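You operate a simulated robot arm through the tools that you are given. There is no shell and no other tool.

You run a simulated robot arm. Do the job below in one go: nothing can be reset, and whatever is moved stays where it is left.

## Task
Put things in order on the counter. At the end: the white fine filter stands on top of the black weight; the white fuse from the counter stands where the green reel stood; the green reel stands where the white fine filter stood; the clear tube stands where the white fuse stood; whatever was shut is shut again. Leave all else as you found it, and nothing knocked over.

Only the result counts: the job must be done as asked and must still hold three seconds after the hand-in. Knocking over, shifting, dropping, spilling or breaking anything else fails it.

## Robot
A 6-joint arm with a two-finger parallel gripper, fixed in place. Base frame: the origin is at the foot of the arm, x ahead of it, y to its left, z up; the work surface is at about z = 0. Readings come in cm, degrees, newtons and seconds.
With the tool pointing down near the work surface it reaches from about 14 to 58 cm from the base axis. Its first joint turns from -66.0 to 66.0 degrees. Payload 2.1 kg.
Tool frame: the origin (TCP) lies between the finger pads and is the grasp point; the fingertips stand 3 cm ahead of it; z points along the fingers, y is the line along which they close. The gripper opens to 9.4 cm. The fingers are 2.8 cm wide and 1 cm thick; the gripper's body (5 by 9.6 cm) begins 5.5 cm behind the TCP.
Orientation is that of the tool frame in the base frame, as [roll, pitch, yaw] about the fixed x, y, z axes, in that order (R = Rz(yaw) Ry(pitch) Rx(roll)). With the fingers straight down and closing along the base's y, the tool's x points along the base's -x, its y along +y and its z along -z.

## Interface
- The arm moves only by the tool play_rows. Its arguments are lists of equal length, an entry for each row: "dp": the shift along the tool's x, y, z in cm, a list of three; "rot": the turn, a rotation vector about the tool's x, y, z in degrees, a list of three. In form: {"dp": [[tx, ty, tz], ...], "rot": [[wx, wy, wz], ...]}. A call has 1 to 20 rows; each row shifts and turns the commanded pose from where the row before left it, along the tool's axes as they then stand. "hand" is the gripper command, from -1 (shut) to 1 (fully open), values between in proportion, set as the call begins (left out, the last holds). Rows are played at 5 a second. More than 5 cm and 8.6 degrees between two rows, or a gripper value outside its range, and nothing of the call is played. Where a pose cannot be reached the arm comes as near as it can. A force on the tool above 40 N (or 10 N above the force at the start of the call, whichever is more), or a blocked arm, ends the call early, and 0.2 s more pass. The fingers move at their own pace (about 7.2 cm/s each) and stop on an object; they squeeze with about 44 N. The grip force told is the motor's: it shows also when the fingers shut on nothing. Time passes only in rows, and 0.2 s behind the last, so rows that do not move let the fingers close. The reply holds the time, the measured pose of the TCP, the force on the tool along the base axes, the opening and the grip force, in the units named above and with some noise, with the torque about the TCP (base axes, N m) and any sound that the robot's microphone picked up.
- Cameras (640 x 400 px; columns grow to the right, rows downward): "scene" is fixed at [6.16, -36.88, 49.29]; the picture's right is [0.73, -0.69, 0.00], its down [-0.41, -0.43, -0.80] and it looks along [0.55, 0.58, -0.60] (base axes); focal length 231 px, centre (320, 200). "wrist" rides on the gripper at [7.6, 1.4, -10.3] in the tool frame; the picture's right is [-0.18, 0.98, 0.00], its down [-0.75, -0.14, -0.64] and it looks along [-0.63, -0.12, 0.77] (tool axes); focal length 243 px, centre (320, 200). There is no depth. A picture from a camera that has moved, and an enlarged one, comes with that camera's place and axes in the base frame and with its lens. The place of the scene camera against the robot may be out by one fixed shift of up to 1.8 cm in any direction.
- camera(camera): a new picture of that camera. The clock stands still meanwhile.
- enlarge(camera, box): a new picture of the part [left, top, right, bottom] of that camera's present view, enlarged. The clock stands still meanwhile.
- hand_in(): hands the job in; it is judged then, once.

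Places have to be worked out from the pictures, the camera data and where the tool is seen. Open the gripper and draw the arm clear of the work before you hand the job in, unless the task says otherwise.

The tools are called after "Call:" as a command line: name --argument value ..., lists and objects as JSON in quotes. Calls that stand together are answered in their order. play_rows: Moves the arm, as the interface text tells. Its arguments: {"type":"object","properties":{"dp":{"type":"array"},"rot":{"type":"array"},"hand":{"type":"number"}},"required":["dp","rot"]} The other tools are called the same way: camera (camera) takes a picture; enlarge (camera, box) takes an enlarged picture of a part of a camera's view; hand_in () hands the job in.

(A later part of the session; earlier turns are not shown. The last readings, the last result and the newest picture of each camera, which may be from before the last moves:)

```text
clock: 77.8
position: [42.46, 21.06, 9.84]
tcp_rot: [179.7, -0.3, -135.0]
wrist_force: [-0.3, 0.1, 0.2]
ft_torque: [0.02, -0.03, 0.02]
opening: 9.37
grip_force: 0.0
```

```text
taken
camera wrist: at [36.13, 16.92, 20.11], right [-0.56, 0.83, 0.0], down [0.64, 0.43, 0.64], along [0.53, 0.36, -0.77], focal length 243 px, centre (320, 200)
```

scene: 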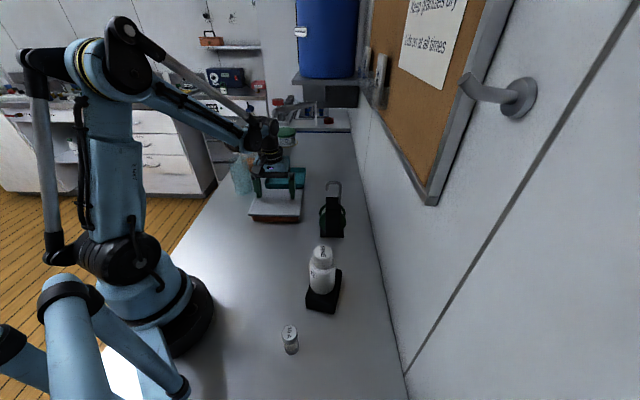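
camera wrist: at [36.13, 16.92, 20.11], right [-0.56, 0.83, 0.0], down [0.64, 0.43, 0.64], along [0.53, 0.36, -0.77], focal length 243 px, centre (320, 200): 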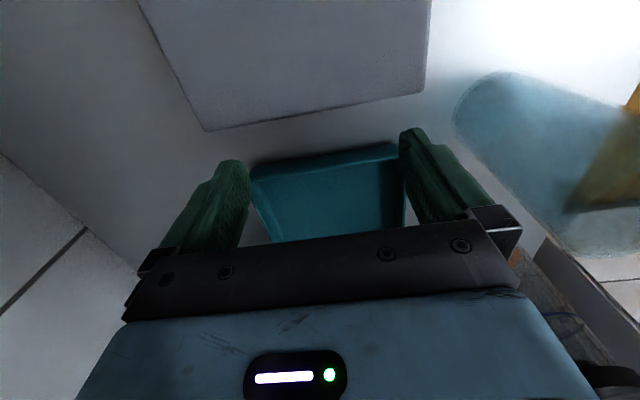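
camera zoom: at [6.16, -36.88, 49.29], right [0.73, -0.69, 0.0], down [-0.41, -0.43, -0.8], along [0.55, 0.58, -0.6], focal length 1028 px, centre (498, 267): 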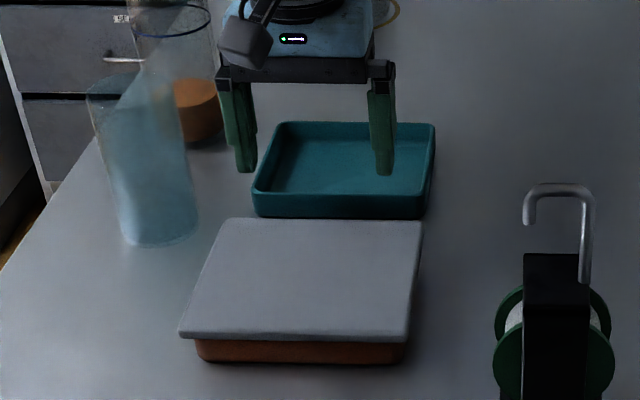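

The fingertips hover in the gap (lid edge at n ≈ 43.1, tray at n ≈ 47.1 along the NE axis; fingers span 43.5–46.3). I lower to z ≈ 6.2.

Call:
play_rows --dp '[[0, 0, 1.5], [0, 0, 1.5], [0, 0, 0.6], [0, 0, 0]]' --rot '[[0, 0, 0], [0, 0, 0], [0, 0, 0], [0, 0, 0]]'

Call:
camera --camera "wrist"

Call:
enlarge --camera "scene" --box '[230, 140, 330, 230]'

```text
clock: 78.8
position: [42.38, 21.06, 6.29]
tcp_rot: [179.8, -0.4, -135.0]
wrist_force: [0.1, -0.1, 0.1]
ft_torque: [0.01, -0.03, -0.01]
opening: 9.41
grip_force: 0.0
```

```text
taken
camera wrist: at [36.1, 16.83, 16.47], right [-0.56, 0.83, 0.0], down [0.64, 0.43, 0.64], along [0.53, 0.36, -0.77], focal length 243 px, centre (320, 200)
```

wrist: 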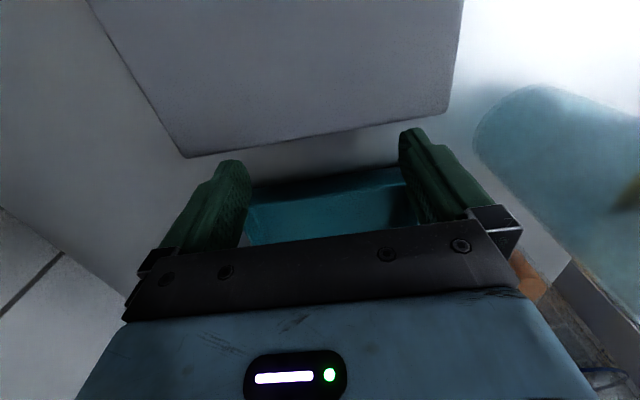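

```text
4.44 times, centred on (280, 185) of scene
camera zoom: at [6.16, -36.88, 49.29], right [0.73, -0.69, 0.0], down [-0.41, -0.43, -0.8], along [0.55, 0.58, -0.6], focal length 1028 px, centre (498, 267)
```

zoom: 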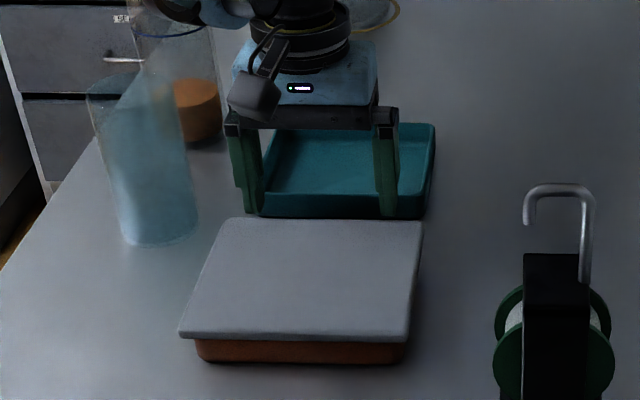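

Parallel and in the gap. I push gently toward SW by 1.2 cm and look whether only the lid moves.

Call:
play_rows --dp '[[0.3, 0, 0], [0.3, 0, 0], [0.3, 0, 0], [0.3, 0, 0], [0, 0, 0]]' --rot '[[0, 0, 0], [0, 0, 0], [0, 0, 0], [0, 0, 0], [0, 0, 0]]'

Call:
enlarge --camera "scene" --box '[230, 140, 330, 230]'

Call:
camera --camera "wrist"

```text
clock: 80.0
position: [41.71, 20.5, 6.24]
tcp_rot: [179.8, 0.2, -134.8]
wrist_force: [20.2, 23.3, 2.1]
ft_torque: [0.75, -0.42, -0.28]
opening: 9.41
grip_force: 0.1
```

```text
4.44 times, centred on (280, 185) of scene
camera zoom: at [6.16, -36.88, 49.29], right [0.73, -0.69, 0.0], down [-0.41, -0.43, -0.8], along [0.55, 0.58, -0.6], focal length 1028 px, centre (498, 267)
```

zoom: 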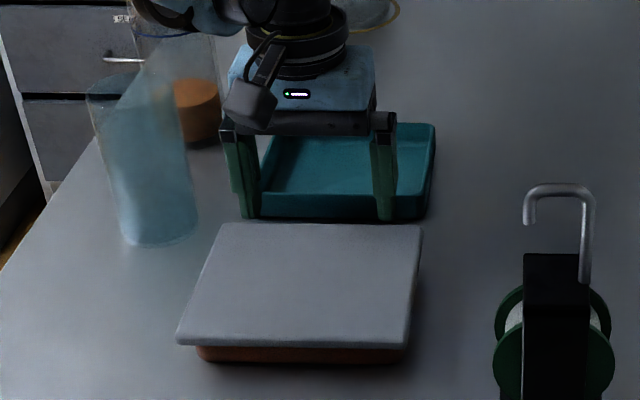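

```text
taken
camera wrist: at [35.38, 16.16, 16.45], right [-0.57, 0.82, 0.0], down [0.63, 0.43, 0.65], along [0.53, 0.37, -0.76], focal length 243 px, centre (320, 200)
```

wrist: 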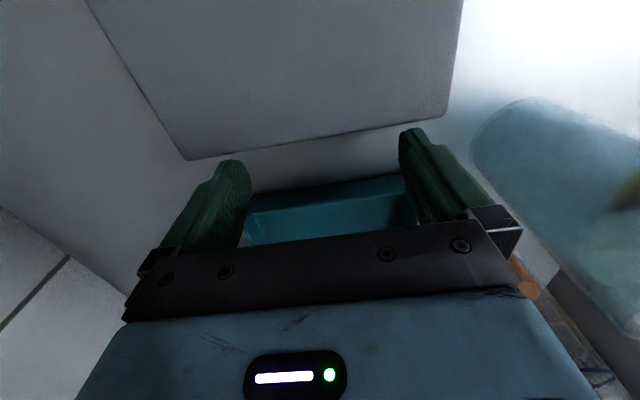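

The lid moved about 0.5 cm and then stopped hard (≈30 N) while the box stayed put, so the lid has an inner lip and must be lifted. I back off at once and look at the state.

Call:
play_rows --dp '[[-0.4, 0, 0], [-0.4, 0, 0], [0, 0, -2], [0, 0, -3], [0, 0, 0]]' --rot '[[0, 0, 0], [0, 0, 0], [0, 0, 0], [0, 0, 0], [0, 0, 0]]'

Call:
enlarge --camera "scene" --box '[230, 140, 330, 230]'

Call:
camera --camera "wrist"

```text
clock: 81.2
position: [42.17, 20.79, 11.4]
tcp_rot: [179.9, -0.3, -135.0]
wrist_force: [0.5, -0.4, -0.4]
ft_torque: [0.0, -0.03, 0.0]
opening: 9.39
grip_force: 0.0
```

```text
4.44 times, centred on (280, 185) of scene
camera zoom: at [6.16, -36.88, 49.29], right [0.73, -0.69, 0.0], down [-0.41, -0.43, -0.8], along [0.55, 0.58, -0.6], focal length 1028 px, centre (498, 267)
```

zoom: 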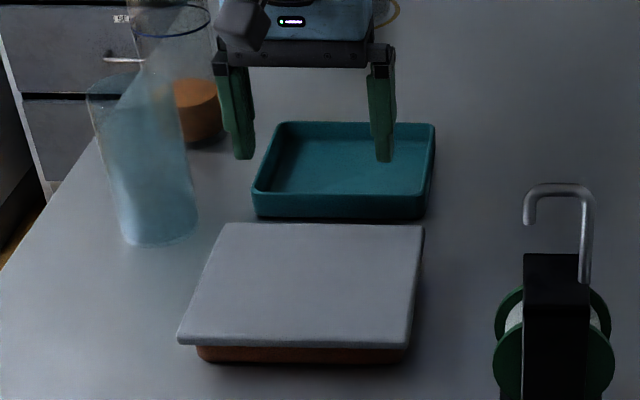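

```text
taken
camera wrist: at [35.92, 16.56, 21.53], right [-0.56, 0.83, 0.0], down [0.64, 0.43, 0.64], along [0.53, 0.36, -0.77], focal length 243 px, centre (320, 200)
```

wrist: 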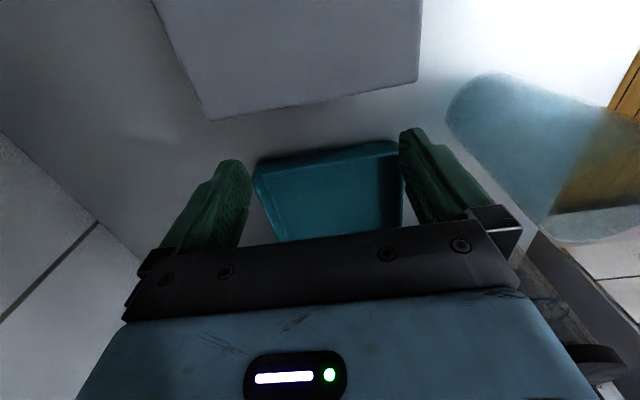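

The stop might have been the fingertips touching the box wall rather than a lip. I try again slightly higher (tips only 0.35 below the lid's top) in small steps.

Call:
play_rows --dp '[[0, 0, 2.5], [0, 0, 2], [0, 0, 0.55], [0, 0, 0]]' --rot '[[0, 0, 0], [0, 0, 0], [0, 0, 0], [0, 0, 0]]'

Call:
play_rows --dp '[[0.3, 0, 0], [0.2, 0, 0], [0.2, 0, 0], [0, 0, 0]]' --rot '[[0, 0, 0], [0, 0, 0], [0, 0, 0], [0, 0, 0]]'

```text
clock: 82.2
position: [42.19, 20.73, 6.12]
tcp_rot: [179.8, -0.3, -135.0]
wrist_force: [-0.4, 0.9, 0.3]
ft_torque: [-0.01, 0.01, 0.02]
opening: 9.41
grip_force: 0.2
```

```text
clock: 83.2
position: [41.71, 20.46, 6.28]
tcp_rot: [179.9, 0.2, -135.0]
wrist_force: [24.0, 18.6, 4.1]
ft_torque: [0.81, -0.3, -0.07]
opening: 9.39
grip_force: 0.0
```

Blocked at the same place with the same height. I back off, raise by 0.2 and try once more.

Call:
play_rows --dp '[[-0.5, 0, 0], [0, 0, -0.2], [0, 0, 0]]' --rot '[[0, 0, 0], [0, 0, 0], [0, 0, 0]]'

Call:
play_rows --dp '[[0.25, 0, 0], [0.25, 0, 0], [0, 0, 0]]' --rot '[[0, 0, 0], [0, 0, 0], [0, 0, 0]]'

```text
clock: 84.0
position: [42.1, 20.56, 6.54]
tcp_rot: [180.0, -0.3, -135.0]
wrist_force: [0.0, -0.9, 0.2]
ft_torque: [-0.01, -0.03, 0.02]
opening: 9.4
grip_force: 0.0
```

```text
clock: 84.8
position: [41.76, 20.52, 6.66]
tcp_rot: [179.9, 0.2, -135.0]
wrist_force: [19.9, 14.3, 2.0]
ft_torque: [0.52, -0.37, -0.04]
opening: 9.41
grip_force: 0.0
```

It is blocked by an inner lip, and the box itself doesn't budge, so the lid must be lifted by pinching its overhang from the side. I back away and take a close flat-angle view of the SW edge.

Call:
play_rows --dp '[[-0.5, 0, 0], [0, 0, -4], [0, 0, -4], [3.7, 0, 0], [3.7, 0, 0], [3.7, 0, 0], [3.7, 0, 0], [4.2, 0, 0], [0, 0, 0], [0, 0, 0], [0, 0, 0], [0, 0, 0], [0, 0, 0], [0, 0, 0]]' --rot '[[0, 0, 0], [0, 0, 0], [0, 0, 0], [0, 0, 0], [0, 0, 0], [0, 0, 0], [0, 0, 0], [0, 0, 0], [0, -8, 0], [0, -8, 0], [0, -8, 0], [0, -8, 0], [0, -8, 0], [0, 0, 0]]'

Call:
camera --camera "wrist"

Call:
camera --camera "scene"

```text
clock: 87.8
position: [28.69, 7.26, 14.45]
tcp_rot: [179.8, 39.8, -135.1]
wrist_force: [-0.7, -0.7, -1.0]
ft_torque: [-0.02, 0.01, 0.0]
opening: 9.4
grip_force: 0.0
```

```text
taken
camera wrist: at [18.91, -0.46, 17.41], right [-0.59, 0.79, 0.12], down [0.22, 0.02, 0.98], along [0.77, 0.61, -0.18], focal length 243 px, centre (320, 200)
```

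wrist: 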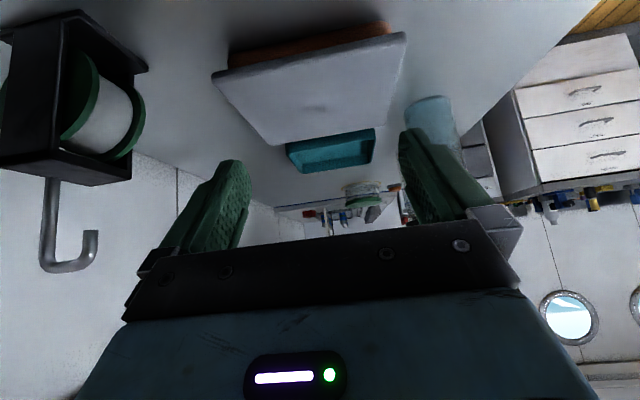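

```text
taken
```

scene: 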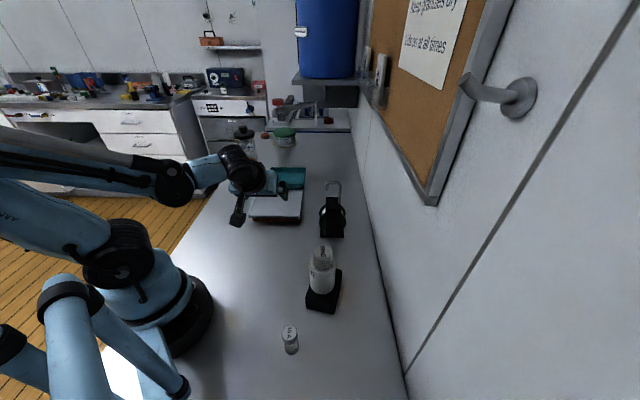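

A good flat view. I go lower by 7 cm for a side-on view of the lid's edge.

Call:
play_rows --dp '[[2.25, 0, 2.68], [2.25, 0, 2.68], [0, 0, 0]]' --rot '[[0, 0, 0], [0, 0, 0], [0, 0, 0]]'

Call:
camera --camera "wrist"

Call:
enlarge --camera "wrist" --box '[190, 40, 430, 190]'

```text
clock: 88.6
position: [28.51, 7.26, 7.59]
tcp_rot: [179.8, 39.7, -135.1]
wrist_force: [-0.3, -0.4, -0.7]
ft_torque: [0.02, 0.01, 0.0]
opening: 9.39
grip_force: 0.0
```

```text
taken
camera wrist: at [18.81, -0.41, 10.53], right [-0.59, 0.79, 0.12], down [0.22, 0.02, 0.97], along [0.77, 0.61, -0.19], focal length 243 px, centre (320, 200)
```

wrist: 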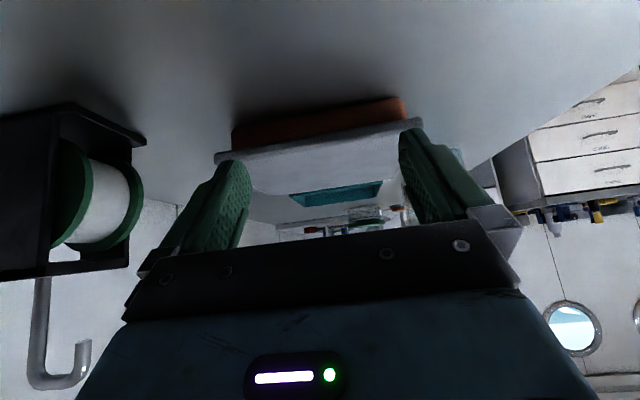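

```text
2.67 times, centred on (310, 115) of wrist
camera zoom: at [18.81, -0.41, 10.53], right [-0.59, 0.79, 0.12], down [0.22, 0.02, 0.97], along [0.77, 0.61, -0.19], focal length 647 px, centre (347, 427)
```

zoom: 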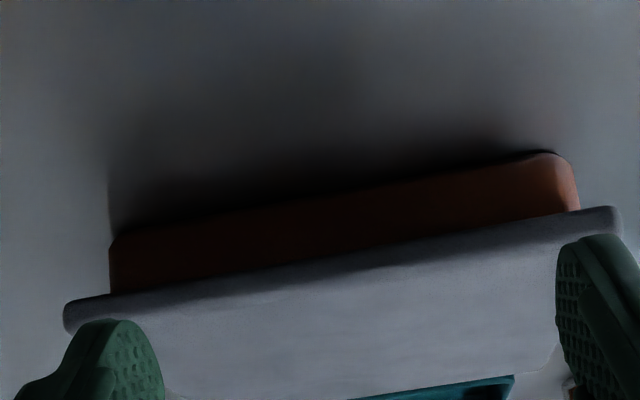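

Lid underside is at z ≈ 2.65, top ≈ 3.6–3.7; the SW overhang is now about 1.3 cm. I raise, straighten and yaw the tool to heading -45°, so I can then tip it over to a near-horizontal pinch pose pointing NE.

Call:
play_rows --dp '[[-2.25, 0, -2.68], [-2.9, 0, -3.4], [0, 0, 0], [0, 0, 0], [0, 0, 0], [0, 0, 0], [0, 0, 0], [0, 0, 0], [0, 0, 0], [0, 0, 0], [0, 0, 0], [0, 0, 0], [0, 0, 0], [0, 0, 0], [0, 0, 0], [0, 0, 0], [0, 0, 0], [0, 0, 0], [0, 0, 0]]' --rot '[[0, 0, 0], [0, 0, 0], [0, 8, 0], [0, 8, 0], [0, 8, 0], [0, 8, 0], [0, 8, 0], [0, 0, 8.18], [0, 0, 8.18], [0, 0, 8.18], [0, 0, 8.18], [0, 0, 8.18], [0, 0, 8.18], [0, 0, 8.18], [0, 0, 8.18], [0, 0, 8.18], [0, 0, 8.18], [0, 0, 8.18], [0, 0, 0]]'

```text
clock: 92.6
position: [28.67, 7.29, 15.5]
tcp_rot: [-179.6, -0.3, 135.0]
wrist_force: [0.0, -0.3, 0.3]
ft_torque: [0.02, 0.0, 0.02]
opening: 9.38
grip_force: 0.1
```

Now I tip the tool about its x axis toward NE, first by 35°, and check.

Call:
play_rows --dp '[[0, 0, 0], [0, 0, 0], [0, 0, 0], [0, 0, 0], [0, 0, 0], [0, 0, 0]]' --rot '[[-7, 0, 0], [-7, 0, 0], [-7, 0, 0], [-7, 0, 0], [-7, 0, 0], [0, 0, 0]]'

Call:
camera --camera "scene"

```text
clock: 94.0
position: [28.77, 7.32, 15.52]
tcp_rot: [145.2, -0.1, 134.9]
wrist_force: [-0.1, 0.5, 0.7]
ft_torque: [0.01, 0.04, 0.01]
opening: 9.38
grip_force: 0.1
```

```text
taken
```

scene: 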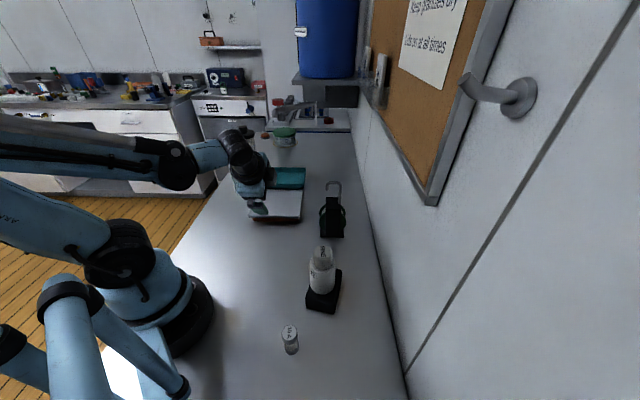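

It follows well: the tool now points NE at 55° below horizontal. I continue by 35° more.

Call:
play_rows --dp '[[0, 0, 0], [0, 0, 0], [0, 0, 0], [0, 0, 0], [0, 0, 0], [0, 0, 0]]' --rot '[[-7, 0, 0], [-7, 0, 0], [-7, 0, 0], [-7, 0, 0], [-7, 0, 0], [0, 0, 0]]'

Call:
camera --camera "scene"

Call:
camera --camera "wrist"

```text
clock: 95.4
position: [28.78, 7.21, 15.46]
tcp_rot: [110.2, -0.1, 135.1]
wrist_force: [-0.9, 0.5, 0.0]
ft_torque: [0.02, 0.02, -0.03]
opening: 9.42
grip_force: 0.1
```

```text
taken
```

scene: 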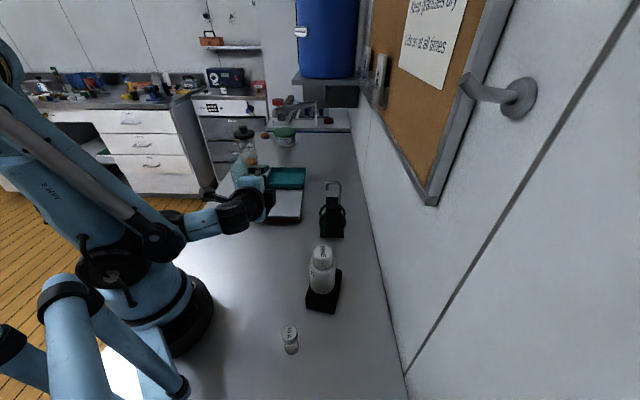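

```text
taken
camera wrist: at [16.9, 6.27, 20.4], right [0.37, 0.11, 0.92], down [0.07, -0.99, 0.09], along [0.93, 0.03, -0.38], focal length 243 px, centre (320, 200)
```

wrist: 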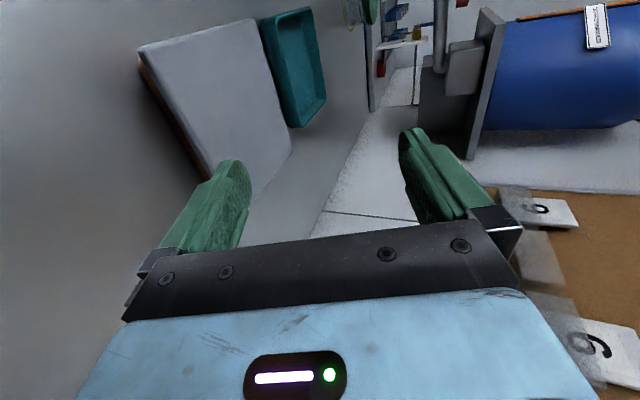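

The arm reaches the near-horizontal pose (20° below horizontal, closing vertically). I set the opening to about 3 cm and lower in this pose, staying clear of the lid edge.

Call:
play_rows --dp '[[0, -1.88, 0.684], [0, -1.88, 0.684], [0, -1.88, 0.684], [0, 0, 0]]' --rot '[[0, 0, 0], [0, 0, 0], [0, 0, 0], [0, 0, 0]]' --hand -0.362

Call:
camera --camera "scene"

Call:
camera --camera "wrist"

```text
clock: 96.4
position: [28.73, 7.18, 14.76]
tcp_rot: [110.3, -0.2, 135.0]
wrist_force: [0.3, -0.4, -0.9]
ft_torque: [0.0, -0.03, 0.02]
opening: 2.98
grip_force: 0.1
out of reach, approached as far as the arm can: row 1, 2, 3
```

```text
taken
```

scene: 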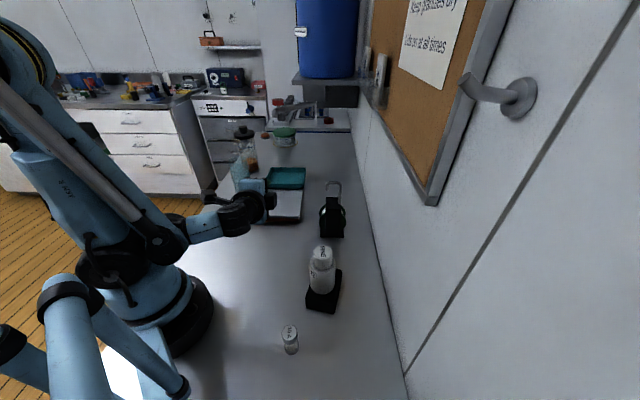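

```text
taken
camera wrist: at [16.97, 6.26, 19.69], right [0.37, 0.11, 0.92], down [0.07, -0.99, 0.09], along [0.92, 0.03, -0.38], focal length 243 px, centre (320, 200)
```

wrist: 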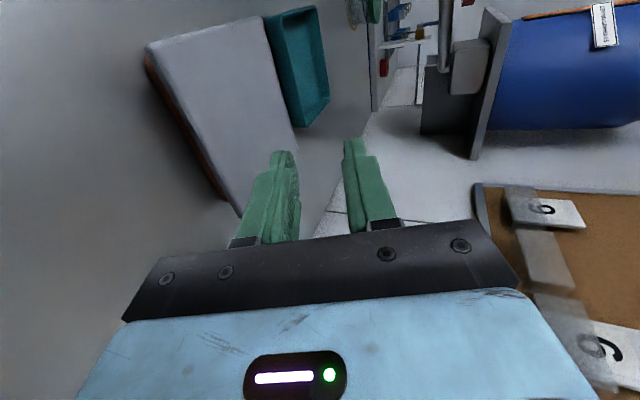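

Too close to the base there: the arm cannot go below z ≈ 14.8 at this spot. Gripping the SW edge nearer its far end (toward D) gives more room, so I shift SE by 3.4 cm and use a 25° tilt, then see what pose results.

Call:
play_rows --dp '[[-1.7, 0, 0], [-1.7, 0, 0], [0, 0, 0], [0, 0, 0]]' --rot '[[0, 0, 0], [0, 0, 0], [5, 0, 0], [0, 0, 0]]'

Call:
camera --camera "scene"

```text
clock: 97.4
position: [31.0, 4.79, 14.82]
tcp_rot: [115.4, 0.0, 135.0]
wrist_force: [0.0, 0.6, -0.1]
ft_torque: [-0.01, 0.02, -0.02]
opening: 3.04
grip_force: 0.1
```

```text
taken
```

scene: 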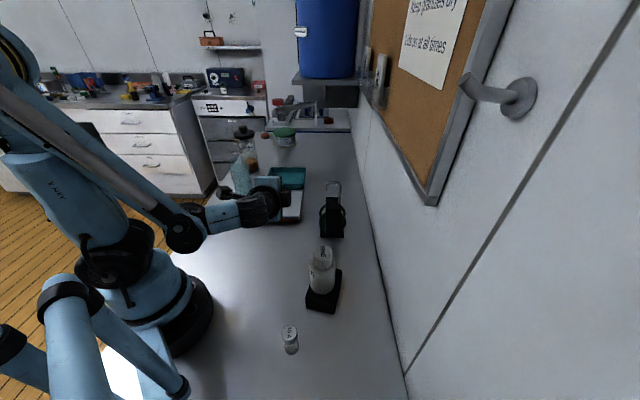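

Reached. I now lower in 1.5 cm steps and watch for reach limits.

Call:
play_rows --dp '[[0, -1.36, 0.634], [0, -1.36, 0.634], [0, 0, 0]]' --rot '[[0, 0, 0], [0, 0, 0], [0, 0, 0]]'

Call:
play_rows --dp '[[0, -1.36, 0.634], [0, -1.36, 0.634], [0, 0, 0]]' --rot '[[0, 0, 0], [0, 0, 0], [0, 0, 0]]'

```text
clock: 98.2
position: [31.31, 4.65, 12.78]
tcp_rot: [115.3, -0.2, 135.0]
wrist_force: [-0.5, -0.4, -0.2]
ft_torque: [-0.01, -0.01, -0.01]
opening: 3.0
grip_force: 0.1
out of reach, approached as far as the arm can: row 2
```

```text
clock: 99.0
position: [31.26, 4.81, 12.78]
tcp_rot: [115.3, -0.2, 135.1]
wrist_force: [-0.2, -0.1, -0.8]
ft_torque: [0.04, -0.05, 0.0]
opening: 2.99
grip_force: 0.1
out of reach, approached as far as the arm can: row 1, 2
```

At 25° tilt the arm stops at z ≈ 12.8 here. I test a steeper tilt (45°), which could let me lever the overhang up from below and then pinch it.

Call:
play_rows --dp '[[0, 0, 0], [0, 0, 0], [0, 0, 0], [0, 0, 0]]' --rot '[[7, 0, 0], [7, 0, 0], [6, 0, 0], [0, 0, 0]]'

Call:
play_rows --dp '[[0, -1.06, 1.06], [0, -1.06, 1.06], [0, -1.06, 1.06], [0, 0, 0]]' --rot '[[0, 0, 0], [0, 0, 0], [0, 0, 0], [0, 0, 0]]'

Call:
camera --camera "wrist"

Call:
camera --camera "scene"

```text
clock: 100.0
position: [31.28, 4.9, 12.89]
tcp_rot: [135.4, -0.2, 135.0]
wrist_force: [-0.4, 0.3, 0.1]
ft_torque: [0.03, 0.04, -0.02]
opening: 3.0
grip_force: 0.1
```

```text
clock: 101.0
position: [31.43, 4.68, 8.45]
tcp_rot: [135.3, -0.2, 135.1]
wrist_force: [1.1, 0.0, -0.5]
ft_torque: [0.01, 0.0, 0.03]
opening: 3.05
grip_force: 0.1
```

```text
taken
camera wrist: at [21.51, 5.76, 16.64], right [0.63, 0.36, 0.69], down [0.14, -0.92, 0.35], along [0.77, -0.12, -0.63], focal length 243 px, centre (320, 200)
```

wrist: 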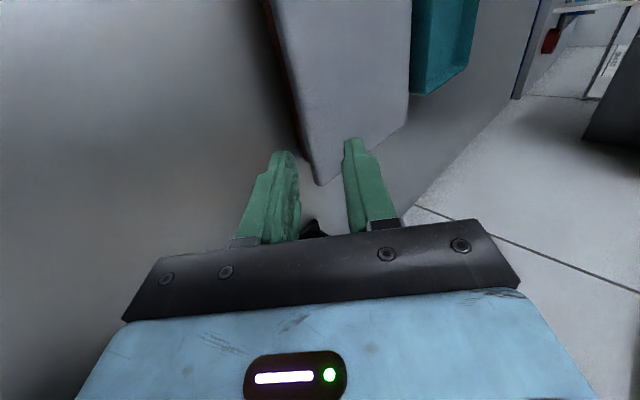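

```text
taken
```

scene: 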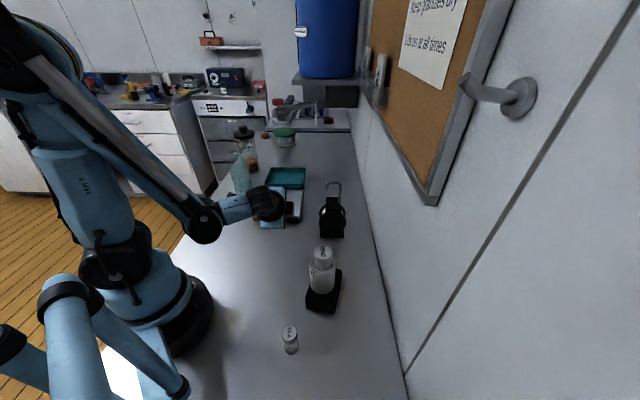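

At 45° tilt the arm reaches z = 8.45 easily. I test whether 35° also works at this height, since a flatter pinch is better.

Call:
play_rows --dp '[[0, 0, 0], [0, 0, 0], [0, 0, 0]]' --rot '[[-5, 0, 0], [-5, 0, 0], [0, 0, 0]]'

```text
clock: 101.8
position: [31.62, 4.6, 9.7]
tcp_rot: [125.2, -0.2, 135.0]
wrist_force: [0.4, 0.4, -0.5]
ft_torque: [-0.02, -0.05, 0.01]
opening: 2.97
grip_force: 0.0
out of reach, approached as far as the arm can: row 2
```

The arm's wrist can't get low near the base, so the flat pinch must come from the NW edge (wrist at larger radius). To enlarge the NW overhang I first nudge the lid NW within its play, pushing on the SE edge; I go back to tool-down and move there.

Call:
play_rows --dp '[[0, 2.6, -1.8], [0, 3.6, -2.5], [0, 0, 0], [0, 0, 0], [0, 0, 0], [0, 0, 0], [0, 0, 0], [0, 0, 0], [0, 0, 0], [0, 0, 0]]' --rot '[[0, 0, 0], [0, 0, 0], [7.8, 0, 0], [7.8, 0, 0], [7.8, 0, 0], [7.8, 0, 0], [7.8, 0, 0], [7.8, 0, 0], [8, 0, 0], [0, 0, 0]]' --hand 1

```text
clock: 104.0
position: [31.61, 4.7, 17.34]
tcp_rot: [-179.8, -0.1, 135.0]
wrist_force: [-0.9, -0.7, 0.2]
ft_torque: [-0.01, 0.02, 0.01]
opening: 9.42
grip_force: 0.1
```

Tool-down again. I move to the SE side of the lid, above the gap between lid and reel.

Call:
play_rows --dp '[[-1.97, 3.44, 0], [-1.97, 3.44, 0], [-1.97, 3.44, 0], [0, 0, 3.5], [0, 0, 3.5], [0, 0, 0]]' --rot '[[0, 0, 0], [0, 0, 0], [0, 0, 0], [0, 0, 0], [0, 0, 0], [0, 0, 0]]'

Call:
camera --camera "wrist"

Call:
enlarge --camera "scene" --box '[230, 140, 370, 250]'

```text
clock: 105.4
position: [42.86, 7.91, 10.03]
tcp_rot: [-179.8, -0.2, 134.9]
wrist_force: [-0.7, -0.8, 0.3]
ft_torque: [0.02, 0.03, 0.01]
opening: 9.4
grip_force: 0.0
```

```text
taken
camera wrist: at [38.57, 14.37, 20.2], right [0.82, 0.57, 0.0], down [0.43, -0.63, 0.64], along [0.36, -0.53, -0.77], focal length 243 px, centre (320, 200)
```

wrist: 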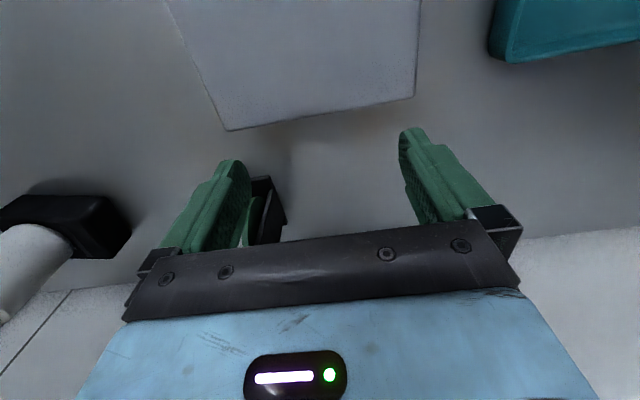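

```text
3.64 times, centred on (300, 195) of scene
camera zoom: at [6.16, -36.88, 49.29], right [0.73, -0.69, 0.0], down [-0.41, -0.43, -0.8], along [0.55, 0.58, -0.6], focal length 841 px, centre (393, 218)
```

zoom: 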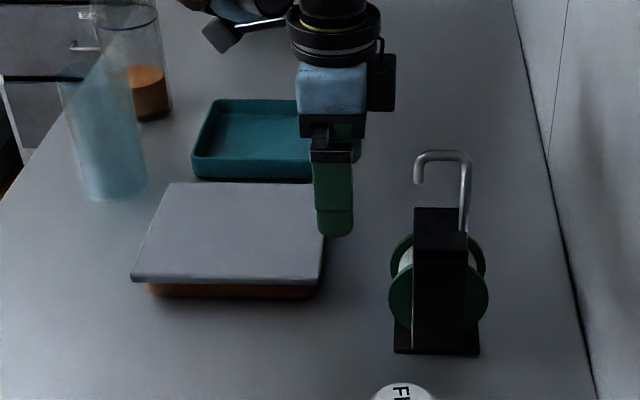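

The SE edge is at m ≈ 23.1; I shift 0.4 further SE, lower to z ≈ 6.35, and then push NW in small steps.

Call:
play_rows --dp '[[-0.4, 0, 1], [0, 0, 1.5], [0, 0, 1.15], [0, 0, 0]]' --rot '[[0, 0, 0], [0, 0, 0], [0, 0, 0], [0, 0, 0]]'

Call:
play_rows --dp '[[0.3, 0, 0], [0.3, 0, 0], [0.2, 0, 0], [0, 0, 0]]' --rot '[[0, 0, 0], [0, 0, 0], [0, 0, 0], [0, 0, 0]]'

```text
clock: 106.4
position: [43.22, 7.57, 6.41]
tcp_rot: [-179.9, -0.2, 135.0]
wrist_force: [-0.5, -0.2, -0.3]
ft_torque: [-0.01, 0.01, -0.01]
opening: 9.41
grip_force: 0.0
```

```text
clock: 107.4
position: [42.68, 8.23, 6.57]
tcp_rot: [-180.0, -0.2, 135.0]
wrist_force: [0.2, -0.1, 0.1]
ft_torque: [-0.01, -0.01, -0.01]
opening: 9.38
grip_force: 0.1
```

No resistance yet. I continue pushing in small steps until the stop.

Call:
play_rows --dp '[[0.2, 0, 0.1], [0.2, 0, 0], [0, 0, 0]]' --rot '[[0, 0, 0], [0, 0, 0], [0, 0, 0]]'

Call:
play_rows --dp '[[0.15, 0, 0], [0.15, 0, 0], [0, 0, 0]]' --rot '[[0, 0, 0], [0, 0, 0], [0, 0, 0]]'

```text
clock: 108.2
position: [42.47, 8.31, 6.51]
tcp_rot: [-179.9, -0.2, 135.0]
wrist_force: [0.6, -0.6, -0.9]
ft_torque: [-0.02, -0.01, 0.0]
opening: 9.39
grip_force: 0.1
```

```text
clock: 109.0
position: [42.32, 8.33, 6.5]
tcp_rot: [-179.9, 0.1, 134.9]
wrist_force: [14.1, -18.5, 3.1]
ft_torque: [-0.27, -0.62, 0.38]
opening: 9.4
grip_force: 0.1
```

The lid is now pushed fully NW (stop reached). I back off, rise, fly over to the NW side and yaw to heading 45°.

Call:
play_rows --dp '[[-0.5, 0, 0], [0, 0, -4], [0, 0, -4], [0, 0, -3], [4.5, 0, 0], [4.5, 0, 0], [4.5, 0, 0], [4.5, 0, 0], [4.5, 0, 0], [0, 0, 0], [0, 0, 0], [0, 0, 0], [0, 0, 0], [0, 0, 0], [0, 0, 0], [0, 0, 0], [0, 0, 0], [0, 0, 0], [0, 0, 0], [0, 0, 0]]' --rot '[[0, 0, 0], [0, 0, 0], [0, 0, 0], [0, 0, 0], [0, 0, 0], [0, 0, 0], [0, 0, 0], [0, 0, 0], [0, 0, 0], [0, 0, -8.18], [0, 0, -8.18], [0, 0, -8.18], [0, 0, -8.18], [0, 0, -8.18], [0, 0, -8.18], [0, 0, -8.18], [0, 0, -8.18], [0, 0, -8.18], [0, 0, -8.18], [0, 0, -8.18]]'

Call:
camera --camera "wrist"

```text
clock: 113.2
position: [26.84, 24.17, 17.58]
tcp_rot: [179.8, -0.1, -135.0]
wrist_force: [-0.1, -0.2, 0.0]
ft_torque: [0.02, 0.0, 0.0]
opening: 9.42
grip_force: 0.0
```

```text
taken
camera wrist: at [20.41, 19.84, 27.75], right [-0.57, 0.82, 0.0], down [0.63, 0.43, 0.64], along [0.53, 0.36, -0.77], focal length 243 px, centre (320, 200)
```

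wrist: 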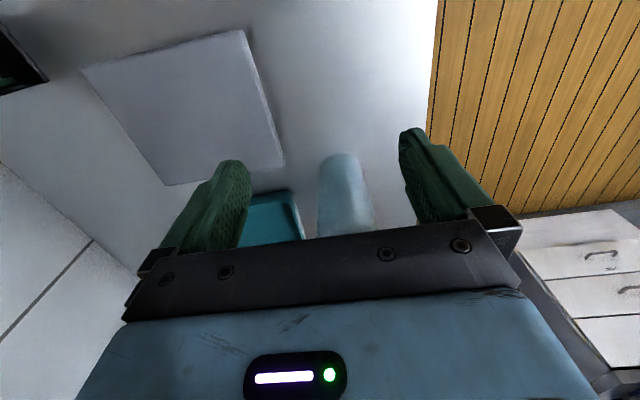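

The NW edge is at m ≈ 7.25, spanning n = 29.4–42.5. I now tip the tool toward SE about its x axis in steps.

Call:
play_rows --dp '[[0, 0, 0], [0, 0, 0], [0, 0, 0], [0, 0, 0], [0, 0, 0], [0, 0, 0]]' --rot '[[7, 0, 0], [7, 0, 0], [7, 0, 0], [7, 0, 0], [7, 0, 0], [0, 0, 0]]'

Call:
play_rows --dp '[[0, 0, 0], [0, 0, 0], [0, 0, 0], [0, 0, 0], [0, 0, 0], [0, 0, 0]]' --rot '[[7, 0, 0], [7, 0, 0], [7, 0, 0], [7, 0, 0], [7, 0, 0], [0, 0, 0]]' --hand -0.362

Call:
camera --camera "wrist"

Call:
camera --camera "scene"

```text
clock: 114.6
position: [26.62, 24.13, 17.59]
tcp_rot: [-145.0, 0.0, -135.0]
wrist_force: [-0.4, 0.1, -0.9]
ft_torque: [0.0, -0.01, -0.03]
opening: 9.39
grip_force: 0.0
```

```text
clock: 116.0
position: [30.46, 22.16, 17.53]
tcp_rot: [-110.1, -0.1, -135.0]
wrist_force: [-0.9, 0.0, 0.1]
ft_torque: [-0.04, 0.03, 0.01]
opening: 3.01
grip_force: 0.0
out of reach, approached as far as the arm can: row 2, 3, 4, 5
```

```text
taken
camera wrist: at [18.02, 24.12, 19.64], right [-0.11, 0.37, -0.92], down [0.14, 0.93, 0.35], along [0.98, -0.09, -0.15], focal length 243 px, centre (320, 200)
```

wrist: 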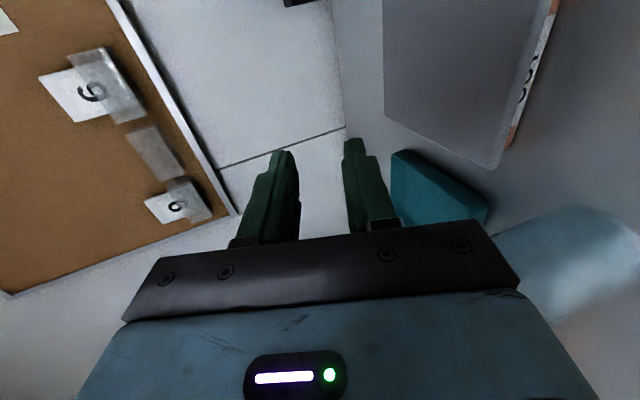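

```text
taken
```

scene: 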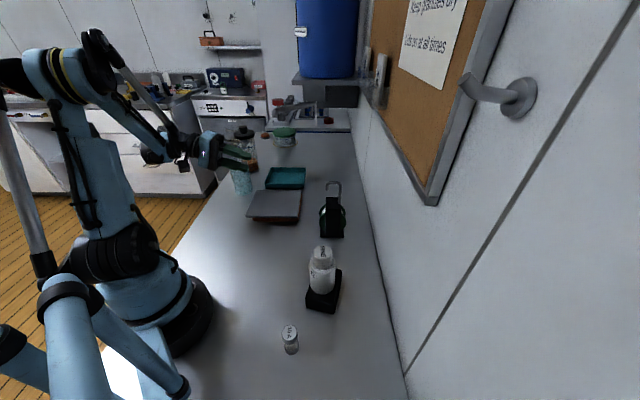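

J1's limit is touched here, but there is a label on the NW side of the box. I zoom in to read it.

Call:
enlarge --camera "wrist" --box '[480, 0, 600, 180]'

Call:
enlarge --camera "wrist" --box '[500, 0, 570, 160]'

```text
2.22 times, centred on (540, 90) of wrist
camera zoom: at [18.02, 24.12, 19.64], right [-0.11, 0.37, -0.92], down [0.14, 0.93, 0.35], along [0.98, -0.09, -0.15], focal length 539 px, centre (-169, 444)
```

zoom: 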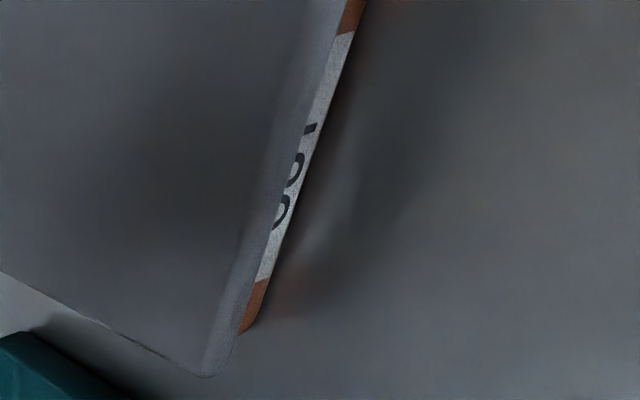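

```text
2.50 times, centred on (535, 80) of wrist
camera zoom: at [18.02, 24.12, 19.64], right [-0.11, 0.37, -0.92], down [0.14, 0.93, 0.35], along [0.98, -0.09, -0.15], focal length 606 px, centre (-218, 500)
```

zoom: 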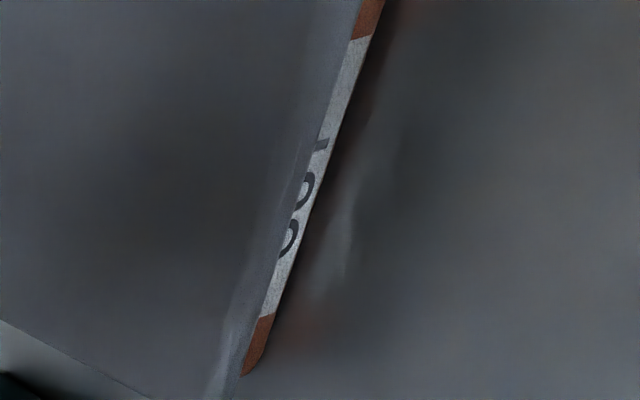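

The label reads something like "..0T"/"LOT..."; I lower the camera in this pose (staying above the lid) to read it better.

Call:
play_rows --dp '[[0, 2.82, 1.03], [0, 2.82, 1.03], [0, 0, 0]]' --rot '[[0, 0, 0], [0, 0, 0], [0, 0, 0]]'

Call:
camera --camera "wrist"

Call:
enlarge --camera "wrist" --box '[420, 0, 580, 180]'

```text
clock: 116.8
position: [30.53, 22.26, 11.44]
tcp_rot: [-110.2, -0.1, -135.0]
wrist_force: [-0.5, -0.1, 1.0]
ft_torque: [-0.02, 0.01, -0.03]
opening: 3.03
grip_force: 0.0
```

```text
taken
camera wrist: at [18.04, 24.17, 13.54], right [-0.11, 0.37, -0.92], down [0.14, 0.92, 0.35], along [0.98, -0.09, -0.15], focal length 243 px, centre (320, 200)
```

wrist: 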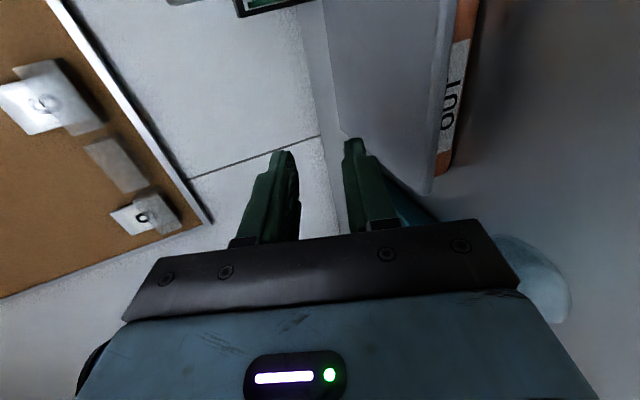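

```text
2.22 times, centred on (500, 90) of wrist
camera zoom: at [18.04, 24.17, 13.54], right [-0.11, 0.37, -0.92], down [0.14, 0.92, 0.35], along [0.98, -0.09, -0.15], focal length 539 px, centre (-80, 444)
```

zoom: 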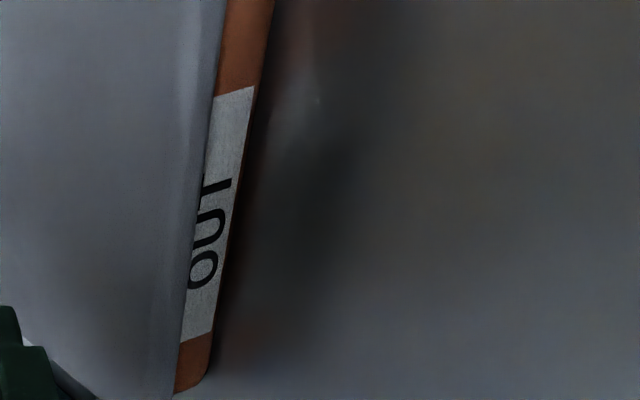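

The box is labelled "OUT". I look at the note on the board and at the teal tray for more hints.

Call:
enlarge --camera "scene" --box '[370, 0, 480, 100]'

Call:
enlarge --camera "scene" --box '[190, 60, 330, 200]'

Call:
enlarge --camera "wrist" --box '[340, 150, 480, 230]'

```text
4.00 times, centred on (425, 50) of scene
camera zoom: at [6.16, -36.88, 49.29], right [0.73, -0.69, 0.0], down [-0.41, -0.43, -0.8], along [0.55, 0.58, -0.6], focal length 926 px, centre (-100, 800)
```

zoom: 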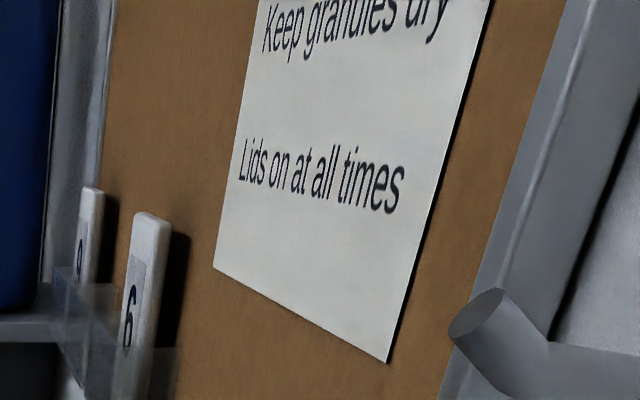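

```text
2.86 times, centred on (260, 130) of scene
camera zoom: at [6.16, -36.88, 49.29], right [0.73, -0.69, 0.0], down [-0.41, -0.43, -0.8], along [0.55, 0.58, -0.6], focal length 661 px, centre (491, 400)
```

zoom: 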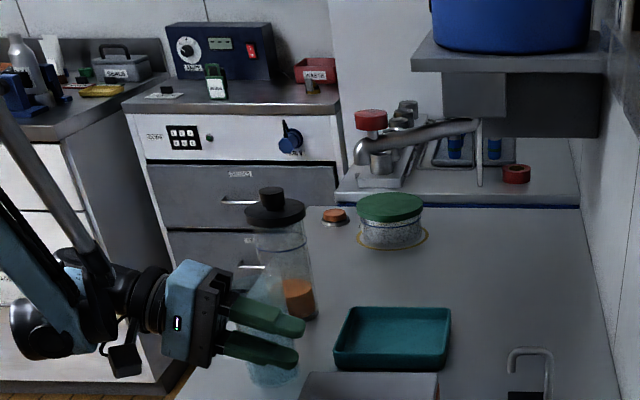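

```text
4.57 times, centred on (410, 190) of wrist
camera zoom: at [18.04, 24.17, 13.54], right [-0.11, 0.37, -0.92], down [0.14, 0.92, 0.35], along [0.98, -0.09, -0.15], focal length 1109 px, centre (-91, 246)
```

zoom: 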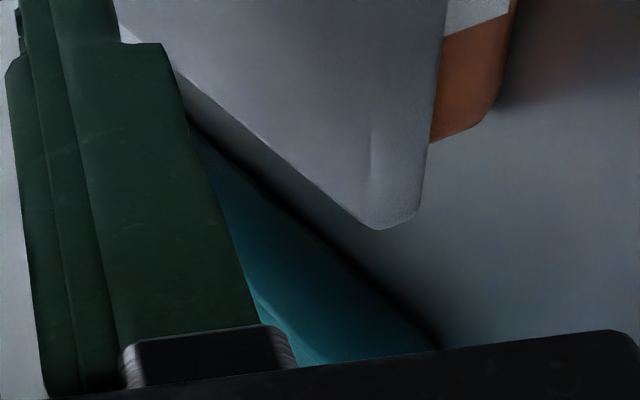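

The note and label are just lab dressing. I proceed with the pinch from the NW: I turn the heading by -10° (to relieve joint 1), and retreat to just outside the lid's NW edge.

Call:
play_rows --dp '[[0, 0, 0], [0, 0, 0], [-0.41, 0.53, -1.45], [0, 0, 0]]' --rot '[[0, 4.7, 1.71], [0, 4.7, 1.71], [0, 0, 0], [0, 0, 0]]'

```text
clock: 117.8
position: [30.95, 23.33, 11.43]
tcp_rot: [-110.2, 0.0, -144.8]
wrist_force: [0.5, 0.0, -0.5]
ft_torque: [0.0, 0.0, 0.0]
opening: 2.97
grip_force: 0.2
out of reach, approached as far as the arm can: row 3
```

Joint 1 still limits the retreat (m = 5.4). I try a spot farther along the edge (n = 40), where more retreat should be possible.

Call:
play_rows --dp '[[-1.42, 0.43, -1.17], [0, 0, 0]]' --rot '[[0, 0, 0], [0, 0, 0]]'

Call:
camera --camera "scene"

```text
clock: 118.4
position: [31.67, 24.96, 11.35]
tcp_rot: [-110.3, 0.0, -144.7]
wrist_force: [-0.4, -0.6, 0.7]
ft_torque: [0.03, -0.01, 0.0]
opening: 3.0
grip_force: 0.1
out of reach, approached as far as the arm can: row 1
```

```text
taken
```

scene: 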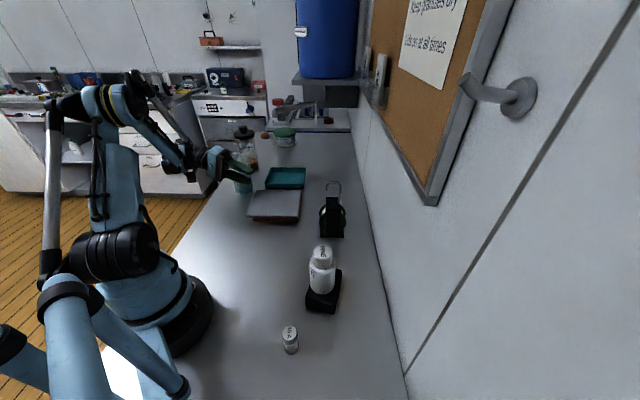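

The limit line is clear now; a slightly steeper tilt (30°) gives more room. I set tilt 30°, heading -48°, and go to n ≈ 37.3, m ≈ 4.8.

Call:
play_rows --dp '[[0, 0, 0], [0, 0, 0], [0, 0, 0], [2.74, -0.094, 0.165], [0, 0, 0]]' --rot '[[-5, 0, 0], [-5, 0, 0], [0, -6.06, -3.5], [0, 0, 0], [0, 0, 0]]'

Call:
camera --camera "wrist"

```text
clock: 119.6
position: [29.61, 23.05, 11.43]
tcp_rot: [-120.1, -0.1, -138.0]
wrist_force: [-0.1, 0.2, 0.5]
ft_torque: [-0.01, -0.01, 0.04]
opening: 2.98
grip_force: 0.1
```

```text
taken
camera wrist: at [17.56, 25.19, 15.34], right [-0.19, 0.49, -0.85], down [0.24, 0.86, 0.44], along [0.95, -0.11, -0.28], focal length 243 px, centre (320, 200)
```

wrist: 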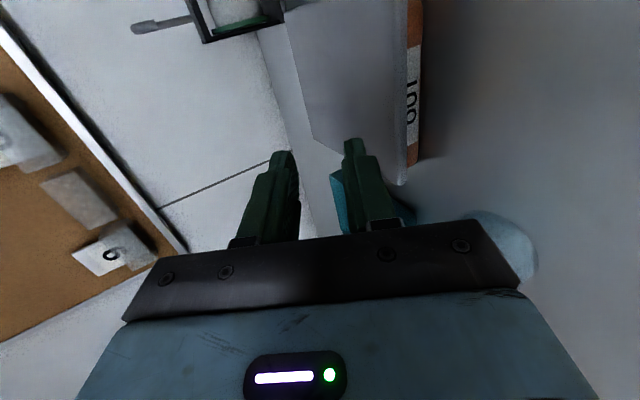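

Reached. Now I lower vertically by 5 cm and check the view before going under the overhang.

Call:
play_rows --dp '[[0, 2.17, 1.25], [0, 2.17, 1.25], [0, 0, 0]]' --rot '[[0, 0, 0], [0, 0, 0], [0, 0, 0]]'

Call:
camera --camera "wrist"

Call:
camera --camera "scene"

```text
clock: 120.4
position: [29.5, 22.92, 6.12]
tcp_rot: [-120.2, -0.2, -138.1]
wrist_force: [-0.6, -0.7, -0.2]
ft_torque: [-0.02, 0.01, 0.01]
opening: 2.99
grip_force: 0.0
```

```text
taken
camera wrist: at [17.5, 25.1, 10.07], right [-0.19, 0.49, -0.85], down [0.24, 0.86, 0.44], along [0.95, -0.11, -0.28], focal length 243 px, centre (320, 200)
```

wrist: 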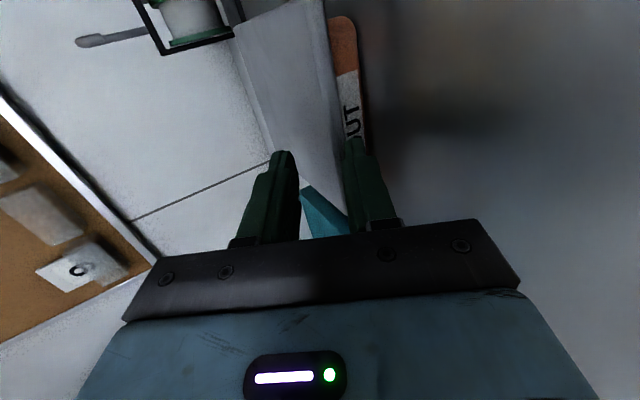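

```text
taken
```

scene: 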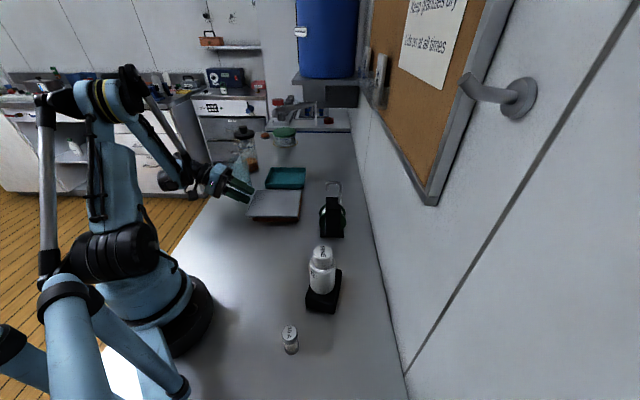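

The height is reachable. I lower 1.5 cm more so that the lower finger is below the lid's underside level, still outside the edge.

Call:
play_rows --dp '[[0, 0.65, 0.375], [0, 0.65, 0.375], [0, 0, 0]]' --rot '[[0, 0, 0], [0, 0, 0], [0, 0, 0]]'

Call:
camera --camera "wrist"

Call:
enlarge --camera "wrist" --box '[230, 60, 430, 240]'

Call:
enlarge --camera "scene" --box '[200, 140, 320, 240]'

```text
clock: 121.2
position: [29.63, 23.1, 4.88]
tcp_rot: [-120.3, -0.1, -138.0]
wrist_force: [0.6, -0.6, 0.0]
ft_torque: [-0.01, 0.03, 0.01]
opening: 3.0
grip_force: 0.0
```

```text
taken
camera wrist: at [17.6, 25.16, 8.75], right [-0.19, 0.49, -0.85], down [0.24, 0.86, 0.44], along [0.95, -0.11, -0.28], focal length 243 px, centre (320, 200)
```

wrist: 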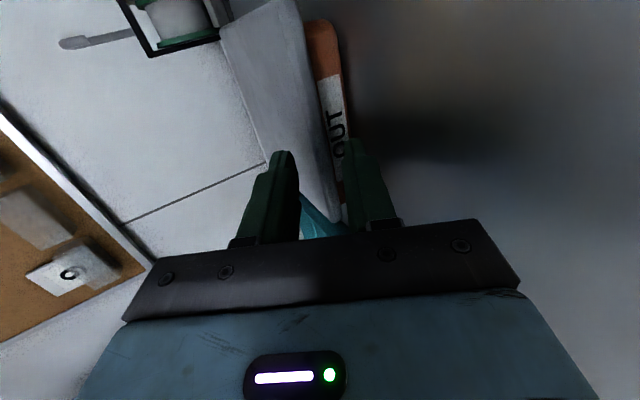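

```text
2.22 times, centred on (330, 150) of wrist
camera zoom: at [17.6, 25.16, 8.75], right [-0.19, 0.49, -0.85], down [0.24, 0.86, 0.44], along [0.95, -0.11, -0.28], focal length 539 px, centre (298, 311)
```

zoom: 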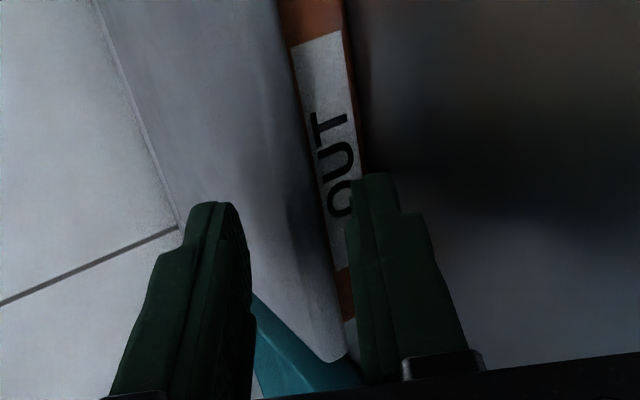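

```text
4.00 times, centred on (260, 190) of scene
camera zoom: at [6.16, -36.88, 49.29], right [0.73, -0.69, 0.0], down [-0.41, -0.43, -0.8], along [0.55, 0.58, -0.6], focal length 926 px, centre (560, 240)
```

zoom: 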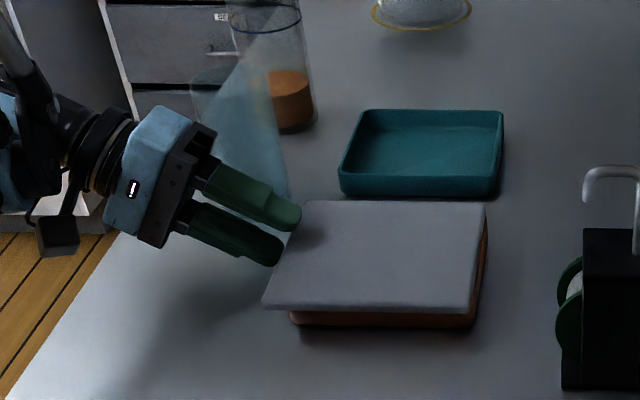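

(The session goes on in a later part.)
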